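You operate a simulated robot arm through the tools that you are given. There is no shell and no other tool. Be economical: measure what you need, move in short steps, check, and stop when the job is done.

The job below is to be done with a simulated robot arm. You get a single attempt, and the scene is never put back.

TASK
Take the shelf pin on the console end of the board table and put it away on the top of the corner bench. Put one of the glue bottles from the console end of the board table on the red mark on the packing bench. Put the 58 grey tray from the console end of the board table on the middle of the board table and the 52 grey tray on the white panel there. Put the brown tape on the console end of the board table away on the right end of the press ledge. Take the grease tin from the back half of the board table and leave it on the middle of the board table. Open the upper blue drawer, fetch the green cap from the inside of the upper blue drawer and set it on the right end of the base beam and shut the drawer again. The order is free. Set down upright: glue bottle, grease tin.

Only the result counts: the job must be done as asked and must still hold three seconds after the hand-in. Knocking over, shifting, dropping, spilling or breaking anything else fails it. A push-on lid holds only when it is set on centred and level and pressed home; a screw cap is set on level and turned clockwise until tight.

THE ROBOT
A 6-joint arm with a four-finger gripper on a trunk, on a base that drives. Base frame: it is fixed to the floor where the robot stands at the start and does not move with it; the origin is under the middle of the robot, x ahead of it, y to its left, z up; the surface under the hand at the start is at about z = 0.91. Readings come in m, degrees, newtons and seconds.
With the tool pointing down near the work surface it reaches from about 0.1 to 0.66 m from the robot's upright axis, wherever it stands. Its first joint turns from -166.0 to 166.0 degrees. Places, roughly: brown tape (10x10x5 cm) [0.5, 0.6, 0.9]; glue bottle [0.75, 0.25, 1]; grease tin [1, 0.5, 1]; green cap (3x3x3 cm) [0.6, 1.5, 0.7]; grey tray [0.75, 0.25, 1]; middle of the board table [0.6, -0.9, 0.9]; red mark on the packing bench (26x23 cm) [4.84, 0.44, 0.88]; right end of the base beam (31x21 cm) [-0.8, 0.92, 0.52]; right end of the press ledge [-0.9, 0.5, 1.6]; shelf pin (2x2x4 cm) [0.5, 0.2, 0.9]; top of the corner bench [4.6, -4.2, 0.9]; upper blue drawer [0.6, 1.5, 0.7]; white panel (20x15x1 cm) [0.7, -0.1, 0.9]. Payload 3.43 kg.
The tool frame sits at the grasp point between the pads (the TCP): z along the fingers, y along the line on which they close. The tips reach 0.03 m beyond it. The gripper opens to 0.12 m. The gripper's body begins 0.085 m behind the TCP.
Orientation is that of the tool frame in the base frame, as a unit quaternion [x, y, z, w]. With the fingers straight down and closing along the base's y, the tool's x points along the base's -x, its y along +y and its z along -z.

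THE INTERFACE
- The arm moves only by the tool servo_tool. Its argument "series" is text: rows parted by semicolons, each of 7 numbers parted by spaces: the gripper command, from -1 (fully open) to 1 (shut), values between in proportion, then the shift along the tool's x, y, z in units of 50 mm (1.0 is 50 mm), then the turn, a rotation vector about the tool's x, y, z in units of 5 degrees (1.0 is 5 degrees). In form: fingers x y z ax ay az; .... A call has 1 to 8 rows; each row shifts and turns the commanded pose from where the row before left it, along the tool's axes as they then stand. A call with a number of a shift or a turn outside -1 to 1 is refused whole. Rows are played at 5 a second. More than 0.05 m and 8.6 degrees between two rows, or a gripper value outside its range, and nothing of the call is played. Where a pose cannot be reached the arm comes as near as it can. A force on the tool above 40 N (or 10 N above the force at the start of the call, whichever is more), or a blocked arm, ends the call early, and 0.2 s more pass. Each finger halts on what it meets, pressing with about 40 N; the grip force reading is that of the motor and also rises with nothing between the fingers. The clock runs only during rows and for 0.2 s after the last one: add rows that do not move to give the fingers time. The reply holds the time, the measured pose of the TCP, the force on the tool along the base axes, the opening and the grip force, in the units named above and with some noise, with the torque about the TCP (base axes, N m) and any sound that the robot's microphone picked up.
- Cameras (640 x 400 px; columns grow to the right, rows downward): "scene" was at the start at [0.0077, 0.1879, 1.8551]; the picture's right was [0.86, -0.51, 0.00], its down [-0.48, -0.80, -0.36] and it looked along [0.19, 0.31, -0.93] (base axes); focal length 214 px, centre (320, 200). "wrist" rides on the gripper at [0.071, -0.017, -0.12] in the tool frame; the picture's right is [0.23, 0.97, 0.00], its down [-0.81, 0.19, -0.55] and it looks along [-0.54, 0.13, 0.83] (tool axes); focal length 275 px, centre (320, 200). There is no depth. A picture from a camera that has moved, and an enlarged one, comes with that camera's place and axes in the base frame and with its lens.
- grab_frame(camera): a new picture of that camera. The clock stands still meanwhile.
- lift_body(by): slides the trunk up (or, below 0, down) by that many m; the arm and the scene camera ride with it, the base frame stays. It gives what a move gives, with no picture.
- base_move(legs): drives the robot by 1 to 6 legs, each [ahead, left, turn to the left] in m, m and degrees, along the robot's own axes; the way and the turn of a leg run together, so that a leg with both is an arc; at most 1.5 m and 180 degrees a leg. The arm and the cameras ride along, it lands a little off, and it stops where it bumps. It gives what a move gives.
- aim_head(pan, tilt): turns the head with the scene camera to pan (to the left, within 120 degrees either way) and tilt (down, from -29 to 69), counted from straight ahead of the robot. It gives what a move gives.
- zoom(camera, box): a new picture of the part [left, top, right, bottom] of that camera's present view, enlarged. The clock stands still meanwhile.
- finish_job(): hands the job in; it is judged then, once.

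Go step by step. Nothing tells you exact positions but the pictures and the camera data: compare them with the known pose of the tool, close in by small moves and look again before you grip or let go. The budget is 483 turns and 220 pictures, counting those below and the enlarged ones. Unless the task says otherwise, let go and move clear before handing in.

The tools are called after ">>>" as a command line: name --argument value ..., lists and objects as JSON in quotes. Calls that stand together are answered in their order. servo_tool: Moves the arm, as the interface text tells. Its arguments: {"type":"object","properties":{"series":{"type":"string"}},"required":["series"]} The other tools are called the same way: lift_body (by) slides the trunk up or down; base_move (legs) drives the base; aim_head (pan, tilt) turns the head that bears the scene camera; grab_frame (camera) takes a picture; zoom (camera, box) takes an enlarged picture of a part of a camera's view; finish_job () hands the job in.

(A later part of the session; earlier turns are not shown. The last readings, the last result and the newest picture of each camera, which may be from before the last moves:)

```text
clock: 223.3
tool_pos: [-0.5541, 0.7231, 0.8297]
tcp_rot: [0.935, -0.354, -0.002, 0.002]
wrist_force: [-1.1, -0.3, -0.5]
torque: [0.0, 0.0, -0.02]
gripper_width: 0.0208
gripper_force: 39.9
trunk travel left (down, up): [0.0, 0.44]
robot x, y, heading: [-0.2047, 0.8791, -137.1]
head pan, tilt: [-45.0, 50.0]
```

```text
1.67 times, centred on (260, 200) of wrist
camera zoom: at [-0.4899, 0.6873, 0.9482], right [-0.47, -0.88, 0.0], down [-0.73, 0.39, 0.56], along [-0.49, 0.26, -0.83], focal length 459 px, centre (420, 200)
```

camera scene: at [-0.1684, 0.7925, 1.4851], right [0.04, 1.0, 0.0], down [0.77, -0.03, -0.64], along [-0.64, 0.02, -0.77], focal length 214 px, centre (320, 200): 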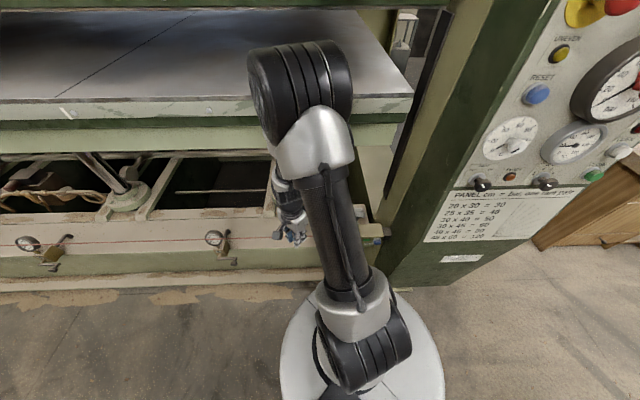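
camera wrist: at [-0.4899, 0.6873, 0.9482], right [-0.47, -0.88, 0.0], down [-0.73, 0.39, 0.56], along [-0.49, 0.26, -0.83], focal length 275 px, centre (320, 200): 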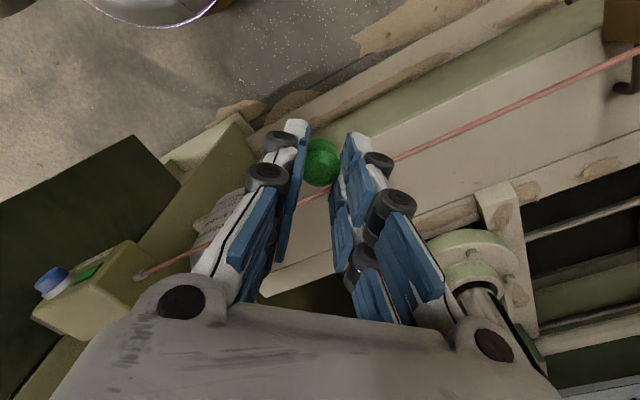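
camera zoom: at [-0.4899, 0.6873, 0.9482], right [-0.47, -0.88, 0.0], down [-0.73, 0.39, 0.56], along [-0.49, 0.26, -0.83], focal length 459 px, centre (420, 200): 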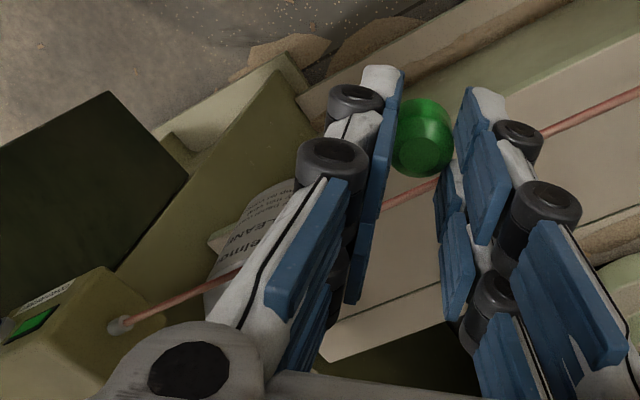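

I reorient so the camera looks under the press and shift toward y≈0.84 for a clear view of the right end.

>>> servo_tool --series "1 0 0 0 0 0 -1;1 0 0 0 0 0 -1;1 0 0 0 0 0 -1;1 0 0 0 0 0 -1;1 0 0 0 0 0 -1;1 0 0 0 0 0 -1;1 0 0 0 0 0 -1;1 0 0 0 0 0 -1.0"

>>> servo_tool --series "1 0 -0.6 0 0 0 0;1 0 -0.6 0 0 0 0;1 0 -0.6 0 0 0 0;1 0 -0.5 0 0 0 0;1 0 0 0 0 0 0"

>>> grab_frame --camera "wrist"

>>> grab_frame --camera "scene"

```text
clock: 225.1
tool_pos: [-0.5556, 0.7254, 0.8269]
tcp_rot: [1.0, -0.012, -0.003, 0.0]
wrist_force: [0.4, 0.1, -0.9]
torque: [0.0, 0.01, 0.04]
gripper_width: 0.0208
gripper_force: 40.1
trunk travel left (down, up): [0.0, 0.44]
robot x, y, heading: [-0.2003, 0.8813, -137.1]
head pan, tilt: [-45.0, 50.0]
```

```text
clock: 226.3
tool_pos: [-0.5519, 0.8406, 0.8265]
tcp_rot: [1.0, -0.013, -0.002, 0.0]
wrist_force: [-0.5, 0.4, -0.2]
torque: [-0.01, 0.02, 0.03]
gripper_width: 0.0205
gripper_force: 39.9
trunk travel left (down, up): [0.0, 0.44]
robot x, y, heading: [-0.2012, 0.8762, -137.0]
head pan, tilt: [-45.0, 50.0]
```

```text
132 pictures are left
camera wrist: at [-0.4812, 0.8544, 0.945], right [0.21, -0.98, 0.0], down [-0.81, -0.17, 0.56], along [-0.55, -0.11, -0.83], focal length 275 px, centre (320, 200)
```

wrist: 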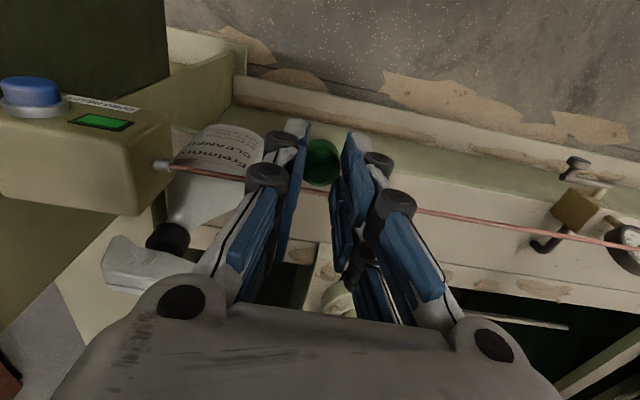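

```text
131 pictures are left
camera scene: at [-0.1683, 0.7926, 1.4851], right [0.03, 1.0, 0.0], down [0.77, -0.03, -0.64], along [-0.64, 0.02, -0.77], focal length 214 px, centre (320, 200)
```

scene: 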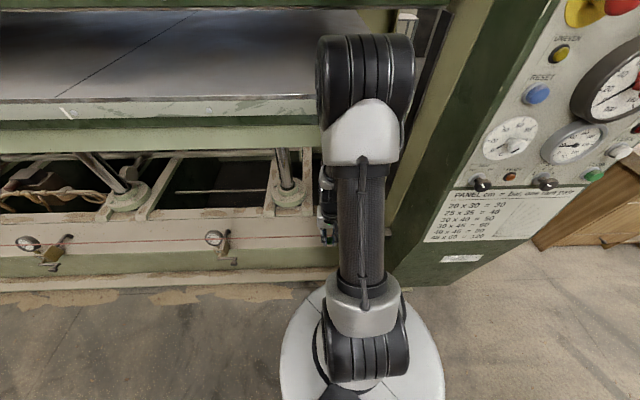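

The red line looks like an emergency pull-cord in front of the beam, so I must not touch it. I lower the camera to measure the cord's height and position.

>>> servo_tool --series "1 0.4 0 0.7 0 0 0;1 0 0 0.7 0 0 0;1 0 0 0.7 0 0 0;1 0 0 0.7 0 0 0;1 0 0 0.7 0 0 0;1 0 0 0 0 0 0"

>>> grab_frame --camera "wrist"

```text
clock: 227.7
tool_pos: [-0.5305, 0.837, 0.6517]
tcp_rot: [1.0, -0.012, -0.002, -0.001]
wrist_force: [-0.1, 0.2, -0.2]
torque: [0.04, -0.01, -0.02]
gripper_width: 0.0212
gripper_force: 40.1
trunk travel left (down, up): [0.0, 0.44]
robot x, y, heading: [-0.1987, 0.8779, -137.2]
head pan, tilt: [-45.0, 50.0]
```

```text
130 pictures are left
camera wrist: at [-0.4607, 0.8525, 0.77], right [0.21, -0.98, 0.0], down [-0.81, -0.17, 0.56], along [-0.54, -0.11, -0.83], focal length 275 px, centre (320, 200)
```

wrist: 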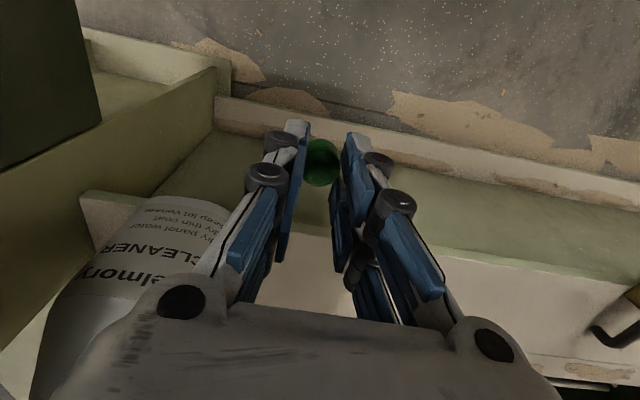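

The cord is hidden behind the hand now, so it must be higher than I thought. I check with the scene camera.

>>> zoom --camera "scene" --box '[200, 160, 440, 290]'

```text
2.67 times, centred on (320, 225) of scene
camera zoom: at [-0.1684, 0.7926, 1.4851], right [0.04, 1.0, 0.0], down [0.77, -0.03, -0.64], along [-0.64, 0.02, -0.77], focal length 572 px, centre (320, 133)
```

zoom: 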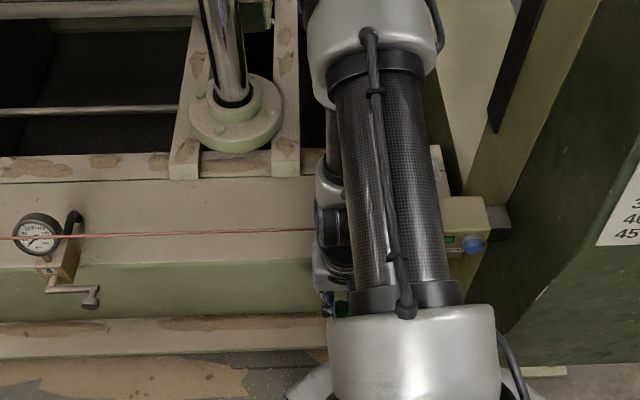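

>>> servo_tool --series "1 0.6 0 -0.3 0 0 0;1 0.6 0 -0.6 0 0 0;1 0.6 0 -0.8 0 0 0;1 0 0 -1 0 0 0;1 0 0 -1 0 0 0;1 0 0 0 0 0 0"

>>> zoom --camera "scene" --box '[200, 160, 440, 290]'

>>> lift_body --by 0.35

>>> zoom --camera "scene" --box '[200, 160, 440, 290]'

```text
clock: 229.1
tool_pos: [-0.4875, 0.8355, 0.8247]
tcp_rot: [1.0, -0.012, 0.0, 0.0]
wrist_force: [0.6, 0.2, 0.9]
torque: [-0.02, 0.01, -0.02]
gripper_width: 0.0207
gripper_force: 40.0
out of reach, approached as far as the arm can: row 3, 4, 5
trunk travel left (down, up): [0.0, 0.44]
robot x, y, heading: [-0.198, 0.8788, -137.1]
head pan, tilt: [-45.0, 50.0]
```

```text
2.67 times, centred on (320, 225) of scene
camera zoom: at [-0.1682, 0.7926, 1.485], right [0.04, 1.0, 0.0], down [0.77, -0.03, -0.64], along [-0.64, 0.02, -0.77], focal length 572 px, centre (320, 133)
```

zoom: 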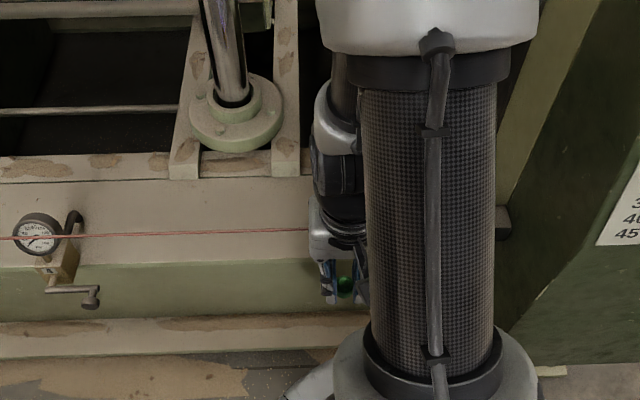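

```text
clock: 232.5
tool_pos: [-0.4888, 0.8352, 1.1735]
tcp_rot: [1.0, -0.012, -0.001, 0.0]
wrist_force: [-0.8, -0.2, -1.1]
torque: [0.04, -0.03, 0.02]
gripper_width: 0.0206
gripper_force: 40.2
trunk travel left (down, up): [-0.35, 0.09]
robot x, y, heading: [-0.1981, 0.8774, -136.8]
head pan, tilt: [-45.0, 50.0]
```

```text
2.67 times, centred on (320, 225) of scene
camera zoom: at [-0.1683, 0.7926, 1.835], right [0.04, 1.0, 0.0], down [0.77, -0.03, -0.64], along [-0.64, 0.02, -0.77], focal length 572 px, centre (320, 133)
```

zoom: 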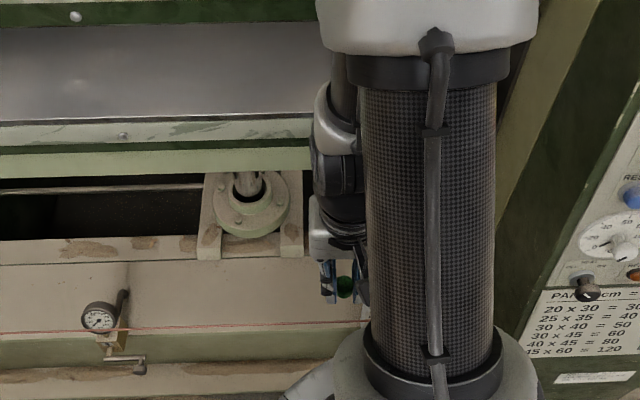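

>>> zoom --camera "scene" --box '[230, 215, 294, 255]'

>>> zoom --camera "scene" --box '[200, 140, 296, 200]'

>>> lift_body --by -0.35

>>> zoom --camera "scene" --box '[230, 190, 294, 230]'

>>> zoom --camera "scene" --box '[200, 90, 296, 150]'

```text
10.00 times, centred on (262, 235) of scene
camera zoom: at [-0.1683, 0.7926, 1.835], right [0.04, 1.0, 0.0], down [0.77, -0.03, -0.64], along [-0.64, 0.02, -0.77], focal length 2145 px, centre (900, -150)
```

zoom: 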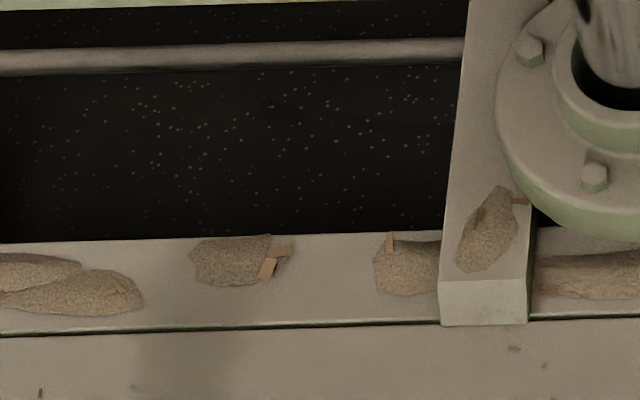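

```text
6.67 times, centred on (248, 170) of scene
camera zoom: at [-0.1683, 0.7926, 1.835], right [0.04, 1.0, 0.0], down [0.77, -0.03, -0.64], along [-0.64, 0.02, -0.77], focal length 1430 px, centre (800, 400)
```

zoom: 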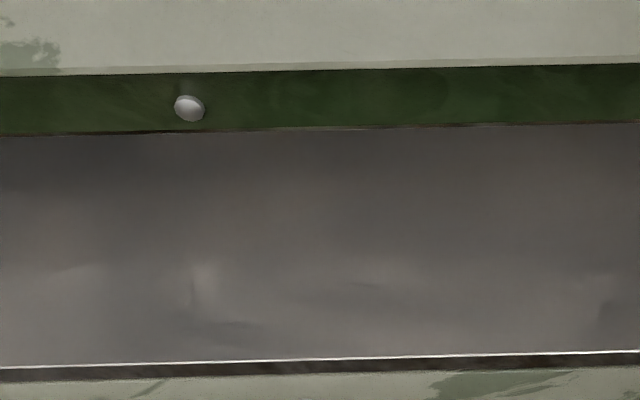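

```text
clock: 235.9
tool_pos: [-0.4883, 0.8354, 0.8248]
tcp_rot: [1.0, -0.012, -0.001, 0.0]
wrist_force: [0.0, 0.3, -0.8]
torque: [-0.02, -0.02, -0.03]
gripper_width: 0.0208
gripper_force: 40.1
trunk travel left (down, up): [0.0, 0.44]
robot x, y, heading: [-0.1988, 0.8813, -136.9]
head pan, tilt: [-45.0, 50.0]
```

```text
10.00 times, centred on (262, 210) of scene
camera zoom: at [-0.1682, 0.7926, 1.4851], right [0.04, 1.0, 0.0], down [0.77, -0.03, -0.64], along [-0.64, 0.02, -0.77], focal length 2145 px, centre (900, 100)
```

zoom: 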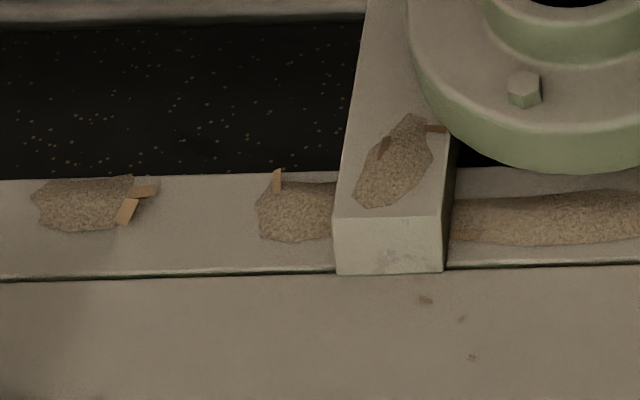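

```text
6.67 times, centred on (248, 120) of scene
camera zoom: at [-0.1682, 0.7926, 1.4851], right [0.04, 1.0, 0.0], down [0.77, -0.03, -0.64], along [-0.64, 0.02, -0.77], focal length 1430 px, centre (800, 733)
```

zoom: 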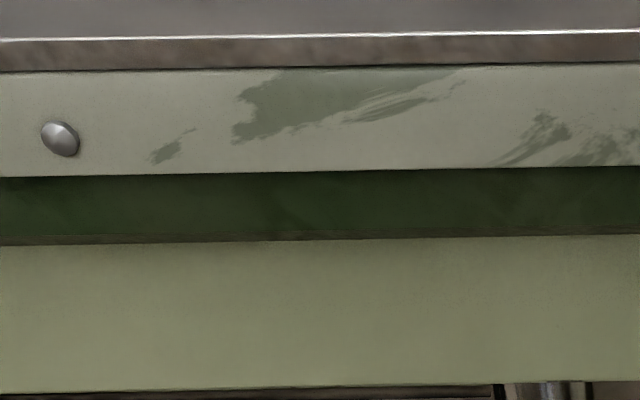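

>>> zoom --camera "scene" --box '[240, 230, 304, 270]'

>>> lift_body --by 0.35

>>> zoom --camera "scene" --box '[240, 265, 304, 305]'

```text
10.00 times, centred on (272, 250) of scene
camera zoom: at [-0.1682, 0.7926, 1.4851], right [0.04, 1.0, 0.0], down [0.77, -0.03, -0.64], along [-0.64, 0.02, -0.77], focal length 2145 px, centre (800, -300)
```

zoom: 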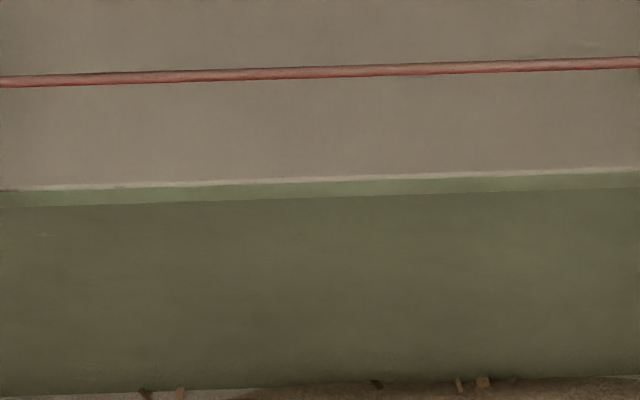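

```text
clock: 239.3
tool_pos: [-0.4889, 0.8351, 1.1737]
tcp_rot: [1.0, -0.013, -0.001, 0.0]
wrist_force: [-0.2, 0.1, -0.6]
torque: [0.0, -0.03, 0.0]
gripper_width: 0.0209
gripper_force: 39.8
trunk travel left (down, up): [-0.35, 0.09]
robot x, y, heading: [-0.197, 0.8818, -136.9]
head pan, tilt: [-45.0, 50.0]
```

```text
10.00 times, centred on (272, 285) of scene
camera zoom: at [-0.1683, 0.7926, 1.835], right [0.04, 1.0, 0.0], down [0.77, -0.03, -0.64], along [-0.64, 0.02, -0.77], focal length 2145 px, centre (800, -650)
```

zoom: 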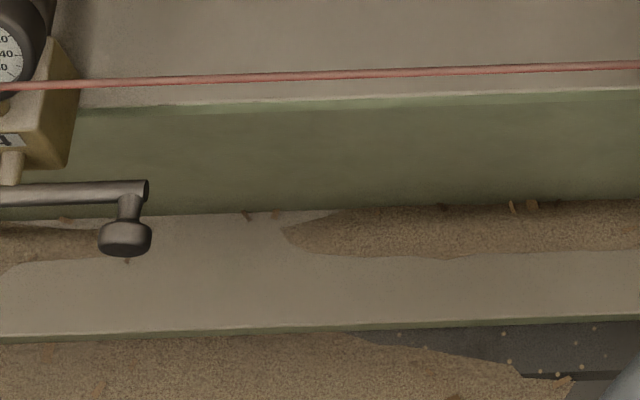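

I now have good geometry: the beam top is z 0.52 from x -0.669, the cord is at x -0.594, z 0.753, and the press underside is z 1.08 behind x -0.716. I'll hook over the cord with the camera turned sideways, after backing the robot off a little.

>>> base_move --legs '[[-0.045, 0.075, 0]]'

>>> servo_tool --series "1 0 0 0 0 0 1;1 0 0 0 0 0 1;1 0 0 0 0 0 1;1 0 0 0 0 0 1;1 0 0 0 0 0 1;1 0 0 0 0 0 1;1 0 0 0 0 0 1;1 0 0 0 0 0 1"

>>> servo_tool --series "1 0 0 0 0 0 1;1 0 0 0 0 0 1;1 0 0 0 0 0 1;1 0 0 0 0 0 1;1 0 0 0 0 0 1;1 0 0 0 0 0 1;1 0 0 0 0 0 1;1 0 0 0 0 0 1"

>>> servo_tool --series "1 0 0 0 0 0 1;1 0 0 0 0 0 1;1 0 0 0 0 0 0"

>>> lift_body --by -0.33

```text
clock: 240.4
tool_pos: [-0.404, 0.8091, 1.1752]
tcp_rot: [1.0, -0.013, -0.001, 0.0]
wrist_force: [0.1, -0.3, -0.1]
torque: [0.03, 0.01, -0.01]
gripper_width: 0.0209
gripper_force: 40.0
trunk travel left (down, up): [-0.35, 0.09]
robot x, y, heading: [-0.1146, 0.8552, -137.1]
head pan, tilt: [-45.0, 50.0]
```

```text
clock: 242.2
tool_pos: [-0.4043, 0.8081, 1.1743]
tcp_rot: [0.935, -0.354, -0.001, 0.0]
wrist_force: [0.9, 0.3, 0.4]
torque: [0.0, 0.02, 0.0]
gripper_width: 0.0208
gripper_force: 40.1
trunk travel left (down, up): [-0.35, 0.09]
robot x, y, heading: [-0.1139, 0.8535, -136.9]
head pan, tilt: [-45.0, 50.0]
```

```text
clock: 244.1
tool_pos: [-0.4047, 0.8093, 1.1739]
tcp_rot: [0.757, -0.653, 0.0, 0.001]
wrist_force: [0.0, -0.7, -0.3]
torque: [0.01, -0.02, -0.03]
gripper_width: 0.021
gripper_force: 40.2
trunk travel left (down, up): [-0.35, 0.09]
robot x, y, heading: [-0.1164, 0.8507, -136.9]
head pan, tilt: [-45.0, 50.0]
```

```text
clock: 244.8
tool_pos: [-0.4056, 0.8085, 1.1748]
tcp_rot: [-0.698, 0.716, 0.0, 0.0]
wrist_force: [0.0, 0.8, -0.5]
torque: [0.0, -0.01, 0.02]
gripper_width: 0.0207
gripper_force: 40.4
trunk travel left (down, up): [-0.35, 0.09]
robot x, y, heading: [-0.1153, 0.85, -136.8]
head pan, tilt: [-45.0, 50.0]
```

```text
clock: 248.1
tool_pos: [-0.4052, 0.8084, 0.8445]
tcp_rot: [-0.698, 0.716, 0.002, 0.0]
wrist_force: [0.2, 0.4, 0.4]
torque: [0.02, 0.02, 0.01]
gripper_width: 0.0207
gripper_force: 40.1
trunk travel left (down, up): [-0.02, 0.42]
robot x, y, heading: [-0.117, 0.8526, -137.2]
head pan, tilt: [-45.0, 50.0]
```

>>> servo_tool --series "1 -0.07 0.9 0 0 0 0;1 -0.07 0.9 0 0 0 0;1 -0.07 0.9 0 0 0 0;1 -0.07 0.9 0 0 0 0;1 -0.05 0.8 0 0 0 0;1 0 0 0 0 0 0"

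>>> grab_frame --camera "scene"

>>> grab_frame --camera "wrist"

```text
clock: 249.5
tool_pos: [-0.6257, 0.8291, 0.8462]
tcp_rot: [-0.698, 0.716, 0.001, -0.001]
wrist_force: [-0.4, -0.3, -0.9]
torque: [0.02, 0.01, 0.0]
gripper_width: 0.0208
gripper_force: 40.5
trunk travel left (down, up): [-0.02, 0.42]
robot x, y, heading: [-0.1188, 0.8509, -136.9]
head pan, tilt: [-45.0, 50.0]
```

```text
120 pictures are left
camera scene: at [-0.0841, 0.7667, 1.5051], right [0.03, 1.0, 0.0], down [0.77, -0.03, -0.64], along [-0.64, 0.02, -0.77], focal length 214 px, centre (320, 200)
```

scene: 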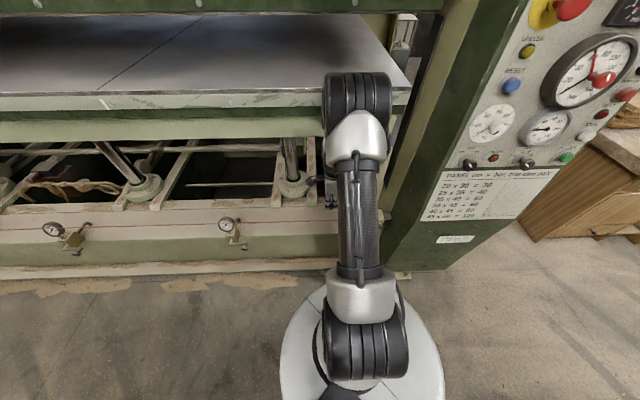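

```text
119 pictures are left
camera wrist: at [-0.6126, 0.7569, 0.9651], right [-0.98, -0.21, 0.0], down [-0.17, 0.81, 0.55], along [-0.12, 0.54, -0.83], focal length 275 px, centre (320, 200)
```

wrist: 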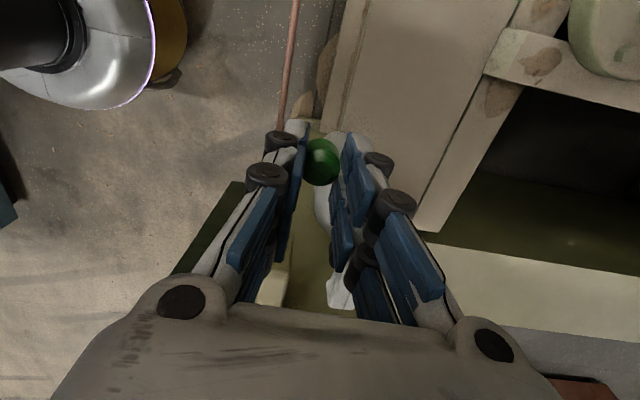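

The cord is clearly on the robot side of the fingers now. I move inwards and down in small steps.

>>> servo_tool --series "1 0 0.4 0.3 0 0 0;1 0 0.4 0.5 0 0 0;1 0 0.1 0.6 0 0 0;1 0 0 0.5 0 0 0;1 0 0 0 0 0 0"

>>> grab_frame --camera "wrist"

>>> grab_frame --camera "scene"

```text
clock: 250.7
tool_pos: [-0.6733, 0.832, 0.7474]
tcp_rot: [-0.699, 0.715, 0.0, 0.0]
wrist_force: [0.8, 0.3, -1.0]
torque: [0.01, 0.0, -0.03]
gripper_width: 0.0209
gripper_force: 40.2
trunk travel left (down, up): [-0.02, 0.42]
robot x, y, heading: [-0.1136, 0.8515, -137.0]
head pan, tilt: [-45.0, 50.0]
```

```text
118 pictures are left
camera wrist: at [-0.659, 0.7596, 0.8657], right [-0.98, -0.21, 0.0], down [-0.17, 0.81, 0.55], along [-0.12, 0.54, -0.83], focal length 275 px, centre (320, 200)
```

wrist: 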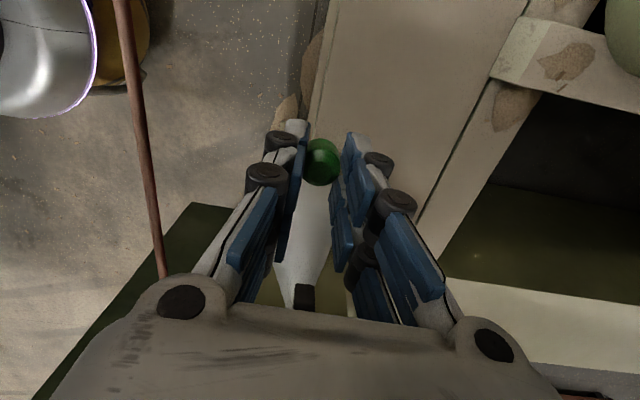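

```text
117 pictures are left
camera scene: at [-0.0841, 0.7667, 1.5051], right [0.03, 1.0, 0.0], down [0.77, -0.03, -0.64], along [-0.64, 0.02, -0.77], focal length 214 px, centre (320, 200)
```

scene: 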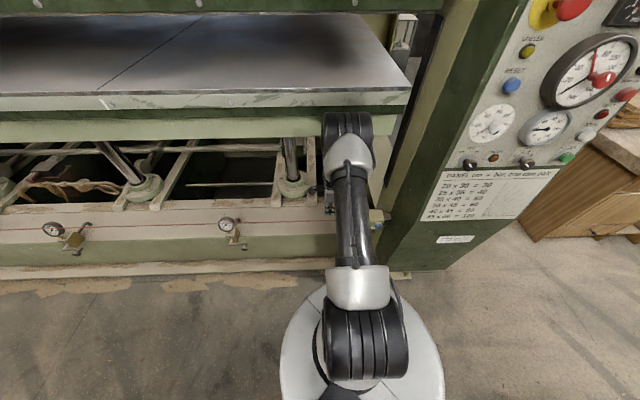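

>>> servo_tool --series "1 0 0.4 0.4 0 0 0;1 0 0.4 0.6 0 0 0;1 0 0.4 0.6 0 0 0;1 0 0.4 0.6 0 0 0;1 0 0.3 0.6 0 0 0;1 0 0 0 0 0 0"

>>> grab_frame --camera "wrist"

>>> grab_frame --camera "scene"

```text
clock: 252.1
tool_pos: [-0.7643, 0.8352, 0.6102]
tcp_rot: [-0.698, 0.716, 0.001, -0.001]
wrist_force: [0.0, 0.3, 0.4]
torque: [0.0, 0.01, 0.03]
gripper_width: 0.0207
gripper_force: 40.1
trunk travel left (down, up): [-0.02, 0.42]
robot x, y, heading: [-0.1153, 0.8525, -137.1]
head pan, tilt: [-45.0, 50.0]
```

```text
116 pictures are left
camera wrist: at [-0.7503, 0.7628, 0.7296], right [-0.98, -0.21, 0.0], down [-0.17, 0.81, 0.55], along [-0.12, 0.54, -0.83], focal length 275 px, centre (320, 200)
```

wrist: 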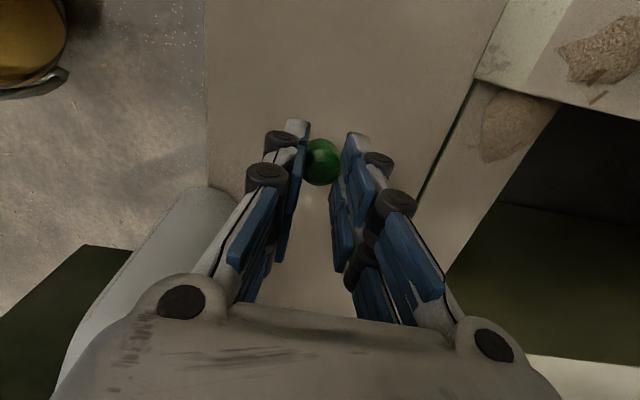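

```text
115 pictures are left
camera scene: at [-0.0842, 0.7667, 1.5051], right [0.03, 1.0, 0.0], down [0.77, -0.03, -0.64], along [-0.64, 0.02, -0.77], focal length 214 px, centre (320, 200)
```

scene: 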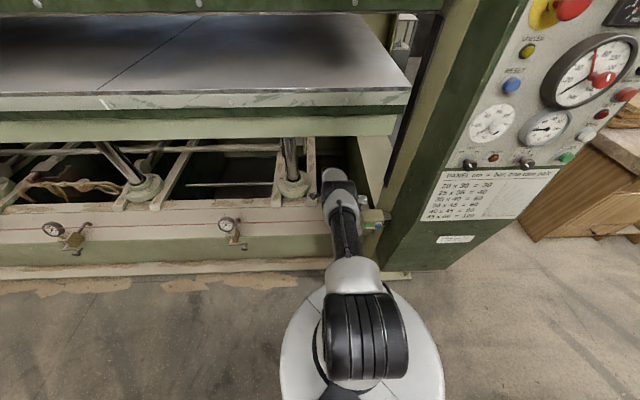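

>>> servo_tool --series "1 0 0 0.4 0 0 0;1 0 0 0.25 0 0 0;1 0 0 0.1 0 0 0;1 0 0 0 0 0 0"

>>> servo_tool --series "1 0 0 0.06 0 0 0;1 0 0 0 0 0 0"

>>> servo_tool --series "1 0 0 0.06 0 0 0;1 0 0 0 0 0 0"

```text
clock: 253.1
tool_pos: [-0.7602, 0.8332, 0.5764]
tcp_rot: [-0.698, 0.716, 0.0, -0.001]
wrist_force: [-0.4, 0.3, -0.6]
torque: [-0.02, 0.01, 0.0]
gripper_width: 0.0208
gripper_force: 40.5
out of reach, approached as far as the arm can: row 2
trunk travel left (down, up): [-0.02, 0.42]
robot x, y, heading: [-0.1174, 0.8545, -136.9]
head pan, tilt: [-45.0, 50.0]
```

```text
clock: 253.7
tool_pos: [-0.7584, 0.8335, 0.5715]
tcp_rot: [-0.698, 0.716, 0.0, -0.001]
wrist_force: [0.3, -1.2, 0.3]
torque: [0.0, 0.0, 0.05]
gripper_width: 0.0209
gripper_force: 40.1
trunk travel left (down, up): [-0.02, 0.42]
robot x, y, heading: [-0.116, 0.8523, -136.9]
head pan, tilt: [-45.0, 50.0]
```

```text
clock: 254.3
tool_pos: [-0.7585, 0.8338, 0.5688]
tcp_rot: [-0.698, 0.716, 0.0, -0.001]
wrist_force: [-0.4, 0.5, 0.3]
torque: [0.02, 0.03, 0.01]
gripper_width: 0.0208
gripper_force: 39.9
out of reach, approached as far as the arm can: row 1
trunk travel left (down, up): [-0.02, 0.42]
robot x, y, heading: [-0.1134, 0.852, -136.7]
head pan, tilt: [-45.0, 50.0]
```

>>> servo_tool --series "1 0 -0.2 0 0 0 0;1 0 0 0.06 0 0 0;1 0 0 0 0 0 0"

>>> servo_tool --series "1 0 0 0.06 0 0 0;1 0 0 0 0 0 0"

>>> servo_tool --series "1 0 0 0.06 0 0 0;1 0 0 0 0 0 0"

```text
clock: 255.1
tool_pos: [-0.7481, 0.8326, 0.5667]
tcp_rot: [-0.698, 0.716, 0.001, -0.001]
wrist_force: [0.0, 0.1, -0.1]
torque: [0.0, 0.04, 0.03]
gripper_width: 0.0209
gripper_force: 39.7
trunk travel left (down, up): [-0.02, 0.42]
robot x, y, heading: [-0.1146, 0.8515, -136.9]
head pan, tilt: [-45.0, 50.0]
```

```text
clock: 255.7
tool_pos: [-0.7488, 0.8331, 0.5638]
tcp_rot: [-0.699, 0.715, 0.0, -0.001]
wrist_force: [0.7, 0.3, -0.2]
torque: [0.01, -0.03, -0.01]
gripper_width: 0.0206
gripper_force: 40.2
trunk travel left (down, up): [-0.02, 0.42]
robot x, y, heading: [-0.1155, 0.8514, -136.7]
head pan, tilt: [-45.0, 50.0]
```

```text
clock: 256.3
tool_pos: [-0.7487, 0.8351, 0.5602]
tcp_rot: [-0.699, 0.716, 0.001, -0.001]
wrist_force: [0.7, -0.1, 3.2]
torque: [-0.05, 0.0, -0.04]
gripper_width: 0.0208
gripper_force: 40.0
trunk travel left (down, up): [-0.02, 0.42]
robot x, y, heading: [-0.1189, 0.8564, -136.9]
head pan, tilt: [-45.0, 50.0]
```

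The cap touches the beam. I release it gently and rise a little to look.

>>> servo_tool --series "0.55 0 0 0 0 0 0;0.35 0 0 0 0 0 0;0.35 0 0 0 0 0 0;0.35 0 0 -0.3 0 0 0;0.35 0 0 -0.6 0 0 0;0.35 0 0 -0.3 0 0 0;0.35 0 0 0 0 0 0"

>>> grab_frame --camera "wrist"

```text
clock: 257.9
tool_pos: [-0.7467, 0.8341, 0.6186]
tcp_rot: [-0.699, 0.716, 0.0, -0.001]
wrist_force: [0.3, 0.2, -0.8]
torque: [0.03, 0.0, 0.0]
gripper_width: 0.039
gripper_force: 0.0
trunk travel left (down, up): [-0.02, 0.42]
robot x, y, heading: [-0.1148, 0.8558, -136.9]
head pan, tilt: [-45.0, 50.0]
```

```text
114 pictures are left
camera wrist: at [-0.7333, 0.7618, 0.7373], right [-0.98, -0.21, 0.0], down [-0.17, 0.81, 0.55], along [-0.12, 0.54, -0.83], focal length 275 px, centre (320, 200)
```

wrist: 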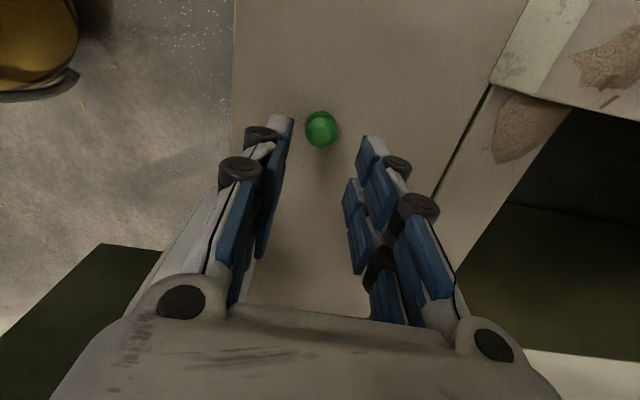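

The cap stands on the beam. I retrace my path out over the cord.

>>> servo_tool --series "0.35 0 -0.36 -0.64 0 0 0;0.8 0 -0.36 -0.64 0 0 0;0.8 0 -0.36 -0.64 0 0 0;0.8 0 -0.36 -0.64 0 0 0;0.8 0 -0.1 -0.7 0 0 0;0.8 0 -0.35 -0.7 0 0 0;0.8 0 -0.4 -0.6 0 0 0;0.8 0 0 -0.5 0 0 0"

>>> grab_frame --camera "wrist"

```text
clock: 259.7
tool_pos: [-0.6334, 0.8328, 0.8741]
tcp_rot: [-0.699, 0.716, 0.0, -0.001]
wrist_force: [0.2, -0.2, -0.5]
torque: [0.01, -0.01, 0.02]
gripper_width: 0.0119
gripper_force: 0.1
trunk travel left (down, up): [-0.02, 0.42]
robot x, y, heading: [-0.1158, 0.8572, -137.1]
head pan, tilt: [-45.0, 50.0]
```

```text
113 pictures are left
camera wrist: at [-0.619, 0.7591, 0.9933], right [-0.98, -0.21, 0.0], down [-0.17, 0.81, 0.55], along [-0.12, 0.54, -0.83], focal length 275 px, centre (320, 200)
```

wrist: 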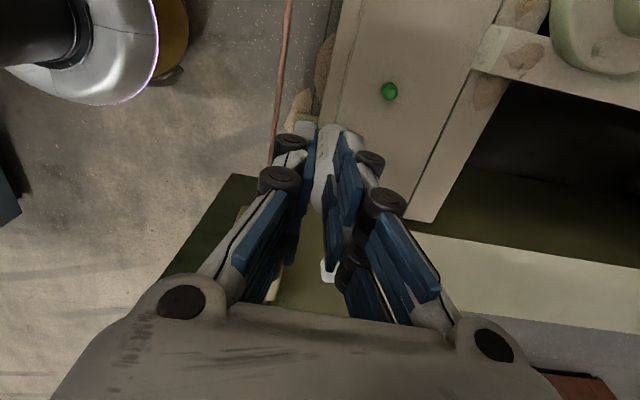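

>>> servo_tool --series "0.8 0 -0.9 -0.2 0 0 0;0.8 0 -0.9 -0.2 0 0 0;0.8 0 -0.9 -0.2 0 0 0;0.8 0 -0.9 -0.2 0 0 0;0.8 0 -0.9 -0.2 0 0 0"

>>> lift_body --by 0.2

>>> base_move --legs '[[0, 0, 137], [-0.13, 0, 0], [0, 0.63, 0]]'

>>> servo_tool --series "0.8 0 0 0 0 0 -1;0.8 0 0 0 0 0 -1;0.8 0 0 0 0 0 -1;0.8 0 0 0 0 0 -1;0.8 0 0 0 0 0 -1;0.8 0 0 0 0 0 -1;0.8 0 0 0 0 0 -1;0.8 0 0 0 0 0 -1"

>>> grab_frame --camera "scene"

```text
clock: 260.9
tool_pos: [-0.4067, 0.8251, 0.9216]
tcp_rot: [-0.698, 0.716, 0.002, -0.001]
wrist_force: [-0.3, 0.8, 0.2]
torque: [-0.04, 0.03, -0.02]
gripper_width: 0.0119
gripper_force: 0.1
trunk travel left (down, up): [-0.02, 0.42]
robot x, y, heading: [-0.1138, 0.855, -137.1]
head pan, tilt: [-45.0, 50.0]
```

```text
clock: 263.1
tool_pos: [-0.4078, 0.8249, 1.1216]
tcp_rot: [-0.698, 0.716, 0.0, 0.0]
wrist_force: [0.6, -0.6, -0.3]
torque: [-0.01, 0.02, 0.01]
gripper_width: 0.012
gripper_force: 0.1
trunk travel left (down, up): [-0.22, 0.22]
robot x, y, heading: [-0.118, 0.8505, -136.9]
head pan, tilt: [-45.0, 50.0]
```

```text
clock: 273.2
tool_pos: [-0.0294, 1.3037, 1.1217]
tcp_rot: [0.916, 0.402, 0.001, 0.001]
wrist_force: [0.0, 0.3, 0.2]
torque: [-0.06, -0.01, -0.03]
gripper_width: 0.012
gripper_force: 0.0
trunk travel left (down, up): [-0.22, 0.22]
robot x, y, heading: [-0.2647, 1.4799, 1.9]
head pan, tilt: [-45.0, 50.0]
```

```text
clock: 275.0
tool_pos: [-0.0296, 1.3035, 1.1206]
tcp_rot: [0.722, 0.692, -0.001, 0.001]
wrist_force: [1.0, -0.6, -0.2]
torque: [-0.05, 0.0, 0.0]
gripper_width: 0.0118
gripper_force: 0.2
trunk travel left (down, up): [-0.22, 0.22]
robot x, y, heading: [-0.2624, 1.477, 1.7]
head pan, tilt: [-45.0, 50.0]
```

```text
112 pictures are left
camera scene: at [-0.236, 1.5621, 1.7051], right [-0.68, -0.73, 0.0], down [-0.56, 0.52, -0.64], along [0.47, -0.44, -0.77], focal length 214 px, centre (320, 200)
```

scene: 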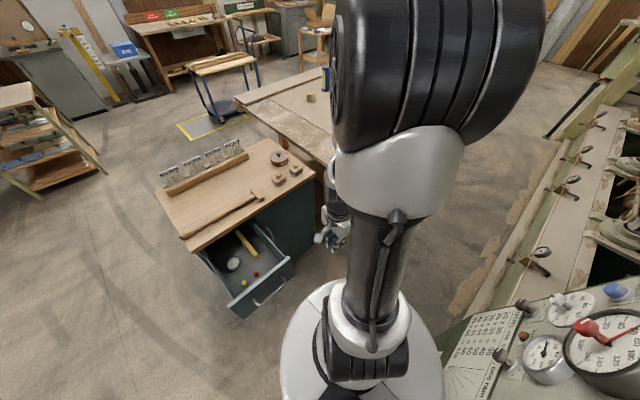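

>>> servo_tool --series "0.8 0 0 0 0 0 -1;0.8 0 0 0 0 0 -1;0.8 0 0 0 0 0 -1;0.8 0 0 0 0 0 -1;0.8 0 0 0 0 0 -1;0.8 0 0 0 0 0 -1;0.8 0 0 0 0 0 -1;0.8 0 0 0 0 0 -1"

>>> servo_tool --series "0.8 0 0 0 0 0 -1;0.8 0 0 0 0 0 -1;0.8 0 0 0 0 0 -1;0.8 0 0 0 0 0 -1;0.8 0 0 0 0 0 -1;0.8 0 0 0 0 0 -1;0.8 0 0 0 0 0 -1;0.8 0 0 0 0 0 -1"

>>> servo_tool --series "0.8 0 0 0 0 0 -1;0.8 0 0 0 0 0 -1;0.8 0 0.8 0 0 0 -0.4;0.8 0 0.9 0 0 0 0;0.8 0 0.9 0 0 0 0;0.8 0 0.9 0 0 0 0;0.8 0 0.6 0 0 0 0;0.8 0 0 0 0 0 0"

>>> grab_frame --camera "wrist"

```text
clock: 276.8
tool_pos: [-0.0297, 1.3046, 1.1223]
tcp_rot: [0.442, 0.897, -0.001, 0.0]
wrist_force: [0.0, 0.0, -0.9]
torque: [-0.01, 0.0, -0.02]
gripper_width: 0.0119
gripper_force: 0.1
trunk travel left (down, up): [-0.22, 0.22]
robot x, y, heading: [-0.2677, 1.4735, 1.7]
head pan, tilt: [-45.0, 50.0]
```

```text
clock: 278.6
tool_pos: [-0.0303, 1.3042, 1.121]
tcp_rot: [0.109, 0.994, -0.001, 0.001]
wrist_force: [0.2, -0.3, -0.2]
torque: [-0.04, 0.03, 0.0]
gripper_width: 0.0119
gripper_force: 0.1
trunk travel left (down, up): [-0.22, 0.22]
robot x, y, heading: [-0.263, 1.4755, 1.9]
head pan, tilt: [-45.0, 50.0]
```

```text
clock: 280.4
tool_pos: [0.0188, 1.4916, 1.1344]
tcp_rot: [0.005, 1.0, -0.001, -0.001]
wrist_force: [0.1, -0.8, 0.3]
torque: [0.03, 0.0, -0.02]
gripper_width: 0.0119
gripper_force: 0.2
out of reach, approached as far as the arm can: row 3, 4, 5, 6
trunk travel left (down, up): [-0.22, 0.22]
robot x, y, heading: [-0.2648, 1.4775, 1.7]
head pan, tilt: [-45.0, 50.0]
```

```text
111 pictures are left
camera wrist: at [-0.0535, 1.4756, 1.2528], right [-0.22, 0.98, 0.0], down [0.81, 0.18, 0.55], along [0.54, 0.12, -0.83], focal length 275 px, centre (320, 200)
```

wrist: 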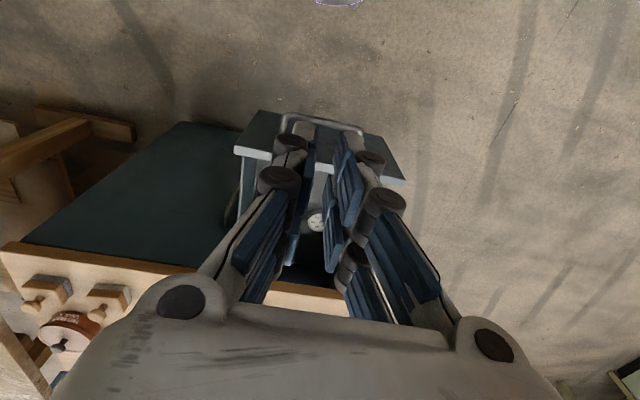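

>>> lift_body --by -0.2

>>> servo_tool --series "0.8 -0.5 0.35 0 0 0 0;0.8 -0.4 0 0.3 0 0 0;0.8 0 0 0.6 0 0 0;0.8 0 0 0.6 0 0 0;0.8 0 0 0.6 0 0 0;0.8 0 0 0 0 0 0"

>>> grab_frame --camera "wrist"

```text
clock: 282.6
tool_pos: [0.0194, 1.4924, 0.9349]
tcp_rot: [0.005, 1.0, -0.001, 0.0]
wrist_force: [0.2, -0.3, -1.1]
torque: [0.01, -0.03, -0.01]
gripper_width: 0.0118
gripper_force: 0.0
trunk travel left (down, up): [-0.02, 0.42]
robot x, y, heading: [-0.2638, 1.4745, 1.6]
head pan, tilt: [-45.0, 50.0]
```

```text
clock: 284.0
tool_pos: [0.0636, 1.5089, 0.8291]
tcp_rot: [0.005, 1.0, -0.001, 0.001]
wrist_force: [-0.2, 0.1, 1.0]
torque: [0.03, 0.0, -0.01]
gripper_width: 0.0118
gripper_force: 0.0
trunk travel left (down, up): [-0.02, 0.42]
robot x, y, heading: [-0.2696, 1.4739, 2.0]
head pan, tilt: [-45.0, 50.0]
```

```text
110 pictures are left
camera wrist: at [-0.0096, 1.492, 0.9478], right [-0.22, 0.98, 0.0], down [0.81, 0.18, 0.55], along [0.54, 0.12, -0.83], focal length 275 px, centre (320, 200)
```

wrist: 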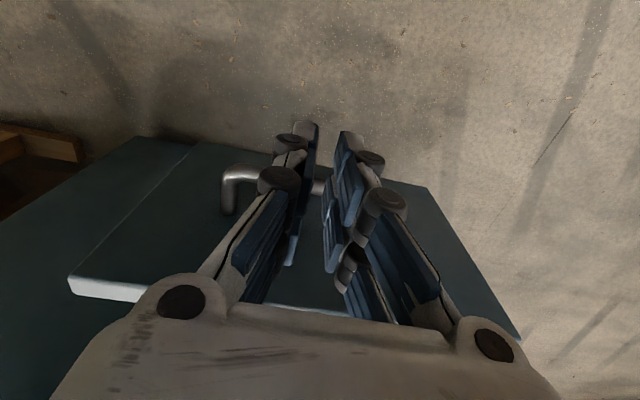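

I push the drawer closed with the closed fingers.

>>> servo_tool --series "0.9 -0.6 0 0 0 0 0;0.9 -0.6 0 0 0 0 0;0.9 -0.5 0 0 0 0 0;0.9 -0.5 0 0 0 0 0;0.9 -0.5 0 0 0 0 0;0.9 -0.5 0 0 0 0 0;0.9 -0.5 0 0 0 0 0;0.9 -0.5 0 0 0 0 0"

>>> servo_tool --series "0.9 -0.5 0 0 0 0 0;0.9 -0.5 0 0 0 0 0;0.9 -0.5 0 0 0 0 0;0.9 -0.4 0 0 0 0 0;0.9 0 0 0 0 0 0"

>>> grab_frame --camera "wrist"

```text
clock: 285.8
tool_pos: [0.2768, 1.5067, 0.8275]
tcp_rot: [0.004, 1.0, 0.0, -0.001]
wrist_force: [0.4, 0.3, -0.4]
torque: [0.01, 0.03, 0.02]
gripper_width: 0.0063
gripper_force: 0.0
trunk travel left (down, up): [-0.02, 0.42]
robot x, y, heading: [-0.2629, 1.4755, 1.6]
head pan, tilt: [-45.0, 50.0]
```

```text
clock: 287.0
tool_pos: [0.3683, 1.5064, 0.8277]
tcp_rot: [0.005, 1.0, -0.001, 0.0]
wrist_force: [0.0, -0.1, 0.1]
torque: [-0.03, -0.02, 0.01]
gripper_width: 0.006
gripper_force: 0.1
trunk travel left (down, up): [-0.02, 0.42]
robot x, y, heading: [-0.2678, 1.4781, 1.9]
head pan, tilt: [-45.0, 50.0]
```

```text
109 pictures are left
camera wrist: at [0.2955, 1.4904, 0.9474], right [-0.22, 0.98, 0.0], down [0.81, 0.18, 0.55], along [0.54, 0.12, -0.83], focal length 275 px, centre (320, 200)
```

wrist: 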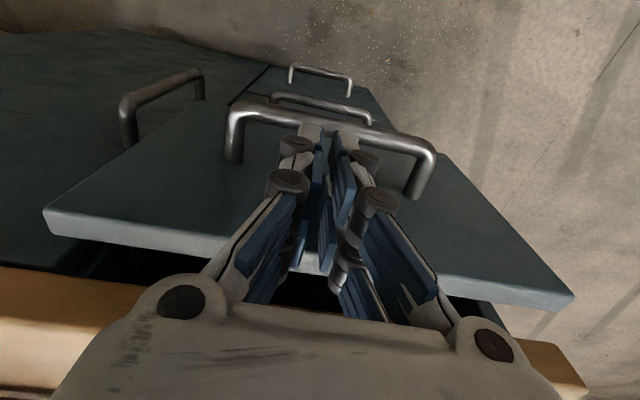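

>>> base_move --legs '[[0.05, 0, 0]]'

>>> grab_frame --camera "wrist"

```text
clock: 287.9
tool_pos: [0.4088, 1.5087, 0.8282]
tcp_rot: [0.005, 1.0, -0.001, -0.007]
wrist_force: [-0.2, -0.4, -0.1]
torque: [0.02, -0.01, 0.02]
gripper_width: 0.0062
gripper_force: 0.2
trunk travel left (down, up): [-0.02, 0.42]
robot x, y, heading: [-0.2216, 1.478, 1.7]
head pan, tilt: [-45.0, 50.0]
stopped in leg 1: the force on the tool passed its limit at 96 N (the readings are from after the stop); the commanded pose is now the measured one
```

```text
108 pictures are left
camera wrist: at [0.3367, 1.4914, 0.9486], right [-0.22, 0.97, 0.0], down [0.82, 0.19, 0.54], along [0.53, 0.12, -0.84], focal length 275 px, centre (320, 200)
```

wrist: 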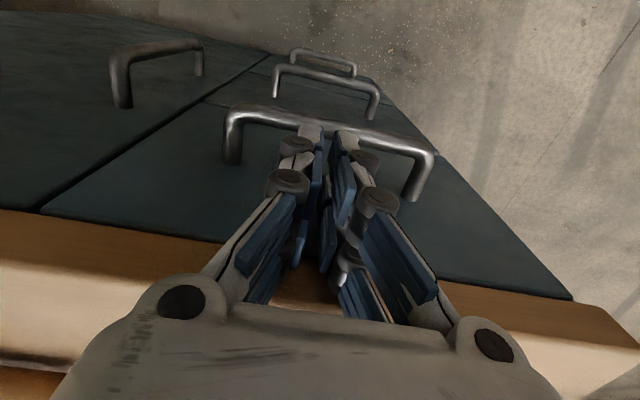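

The drawer is flush and shut. I back off, raise the arm and check the cabinet top.

>>> servo_tool --series "0.9 0.5 0 0 0 0 0;0.9 0.5 0 -0.5 0 0 0;0.9 0 0 -1 0 0 0;0.9 0 0 -1 0 0 0;0.9 0.3 0 -0.9 0 0 0;0.9 0.4 0 -0.8 0 0 0;0.9 0.5 0 -0.8 0 0 0;0.9 0.5 0 -0.8 0 0 0"

>>> aim_head --pan 0 --tilt 45

>>> grab_frame --camera "scene"

```text
clock: 289.8
tool_pos: [0.2738, 1.5119, 1.1213]
tcp_rot: [0.005, 1.0, -0.001, -0.007]
wrist_force: [-0.4, -0.5, 0.6]
torque: [-0.02, -0.02, 0.01]
gripper_width: 0.0061
gripper_force: 0.1
trunk travel left (down, up): [-0.02, 0.42]
robot x, y, heading: [-0.2233, 1.4766, 1.7]
head pan, tilt: [-45.0, 50.0]
```

```text
clock: 290.9
tool_pos: [0.2767, 1.5119, 1.1204]
tcp_rot: [0.004, 1.0, -0.001, -0.007]
wrist_force: [-0.2, 0.2, 0.5]
torque: [-0.02, -0.01, 0.01]
gripper_width: 0.0061
gripper_force: 0.0
trunk travel left (down, up): [-0.02, 0.42]
robot x, y, heading: [-0.2215, 1.4756, 1.6]
head pan, tilt: [0.0, 45.0]
```

```text
107 pictures are left
camera scene: at [-0.167, 1.6188, 1.512], right [0.03, -1.0, 0.0], down [-0.71, -0.02, -0.71], along [0.71, 0.02, -0.71], focal length 214 px, centre (320, 200)
```

scene: 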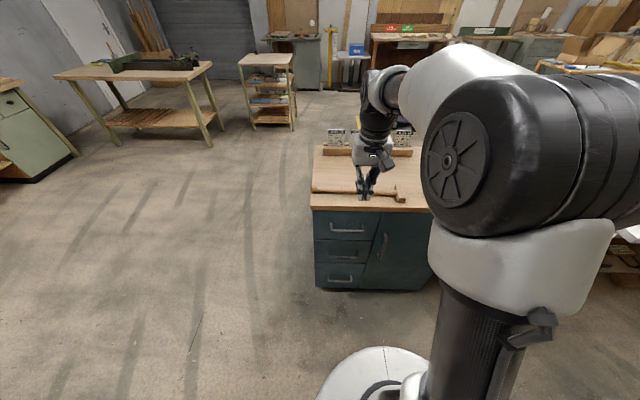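

The drawer is closed and all is in place. Next I go for the grease tin, reaching with a tilted tool from the front side, so I drive opposite it.

>>> base_move --legs '[[0.1, 0, -1.6], [0, -1.01, 0]]'

>>> lift_body --by 0.3

>>> grab_frame --camera "wrist"

>>> grab_frame --camera "scene"

```text
clock: 296.8
tool_pos: [0.3854, 0.5085, 1.1216]
tcp_rot: [0.013, 1.0, -0.001, -0.007]
wrist_force: [0.7, -0.6, -0.3]
torque: [-0.01, -0.04, 0.04]
gripper_width: 0.0056
gripper_force: 0.0
trunk travel left (down, up): [-0.02, 0.42]
robot x, y, heading: [-0.1167, 0.4801, 1.0]
head pan, tilt: [0.0, 45.0]
```

```text
clock: 299.8
tool_pos: [0.3852, 0.5104, 1.4207]
tcp_rot: [0.012, 1.0, -0.002, -0.007]
wrist_force: [0.1, 0.1, 0.6]
torque: [-0.01, -0.01, 0.02]
gripper_width: 0.0061
gripper_force: 0.2
trunk travel left (down, up): [-0.32, 0.12]
robot x, y, heading: [-0.1153, 0.4817, 0.7]
head pan, tilt: [0.0, 45.0]
```

```text
106 pictures are left
camera wrist: at [0.3133, 0.4929, 1.5408], right [-0.21, 0.98, 0.0], down [0.82, 0.17, 0.54], along [0.53, 0.11, -0.84], focal length 275 px, centre (320, 200)
```

wrist: 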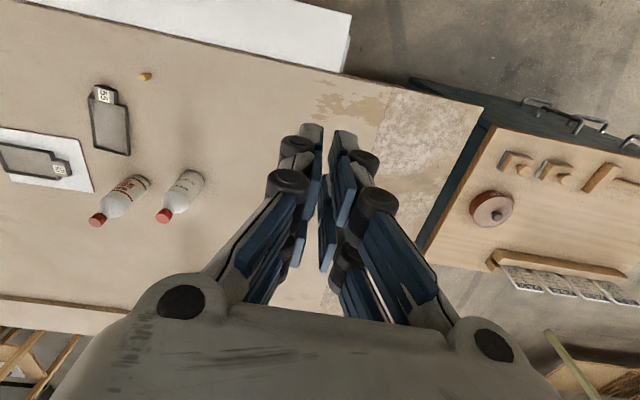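

```text
105 pictures are left
camera scene: at [-0.0564, 0.6226, 1.8119], right [0.02, -1.0, 0.0], down [-0.71, -0.01, -0.71], along [0.71, 0.01, -0.71], focal length 214 px, centre (320, 200)
```

scene: 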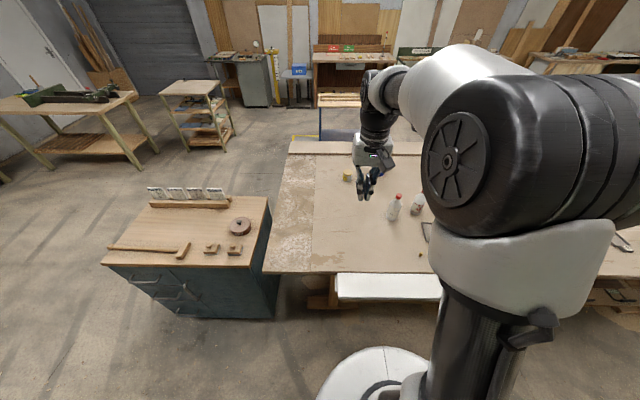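

I tilt the tool 45° forward for extra reach and drive up to the table.

>>> servo_tool --series "0 0 0 0 0 -1 0;-0.6 0 0 0 0 -1 0;-0.6 0 0 0 0 -1 0;-0.6 0 0 0 0 -1 0;-0.6 0 0 0 0 -1 0;-0.6 0 0 0 0 -1 0;-0.6 0 0 0 0 -1 0;-0.6 0 0 0 0 -1 0"

>>> base_move --legs '[[0.22, 0, -0.8]]'

>>> grab_frame --camera "wrist"

```text
clock: 301.6
tool_pos: [0.3838, 0.5085, 1.4222]
tcp_rot: [0.01, 0.942, -0.004, 0.336]
wrist_force: [-0.3, -0.4, 0.7]
torque: [0.02, -0.02, -0.02]
gripper_width: 0.096
gripper_force: 0.1
trunk travel left (down, up): [-0.32, 0.12]
robot x, y, heading: [-0.1162, 0.4826, 0.9]
head pan, tilt: [0.0, 45.0]
```

```text
clock: 303.3
tool_pos: [0.6066, 0.4994, 1.4204]
tcp_rot: [0.022, 0.942, -0.009, 0.334]
wrist_force: [-0.3, -0.3, -0.2]
torque: [0.0, 0.0, 0.02]
gripper_width: 0.0964
gripper_force: 0.1
trunk travel left (down, up): [-0.32, 0.12]
robot x, y, heading: [0.103, 0.4811, -0.6]
head pan, tilt: [0.0, 45.0]
```

```text
104 pictures are left
camera wrist: at [0.4732, 0.4874, 1.4679], right [-0.13, 0.98, -0.15], down [0.29, 0.18, 0.94], along [0.95, 0.08, -0.31], focal length 275 px, centre (320, 200)
```

wrist: 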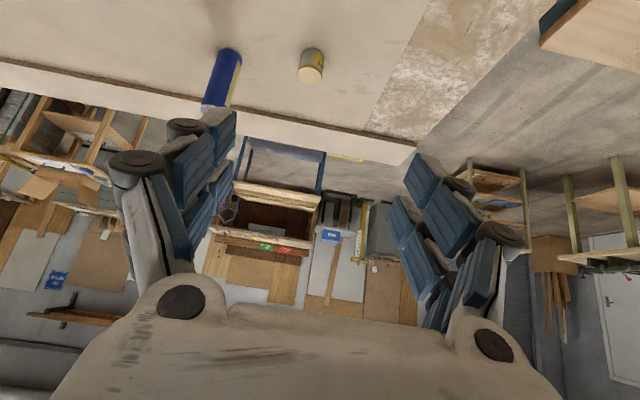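

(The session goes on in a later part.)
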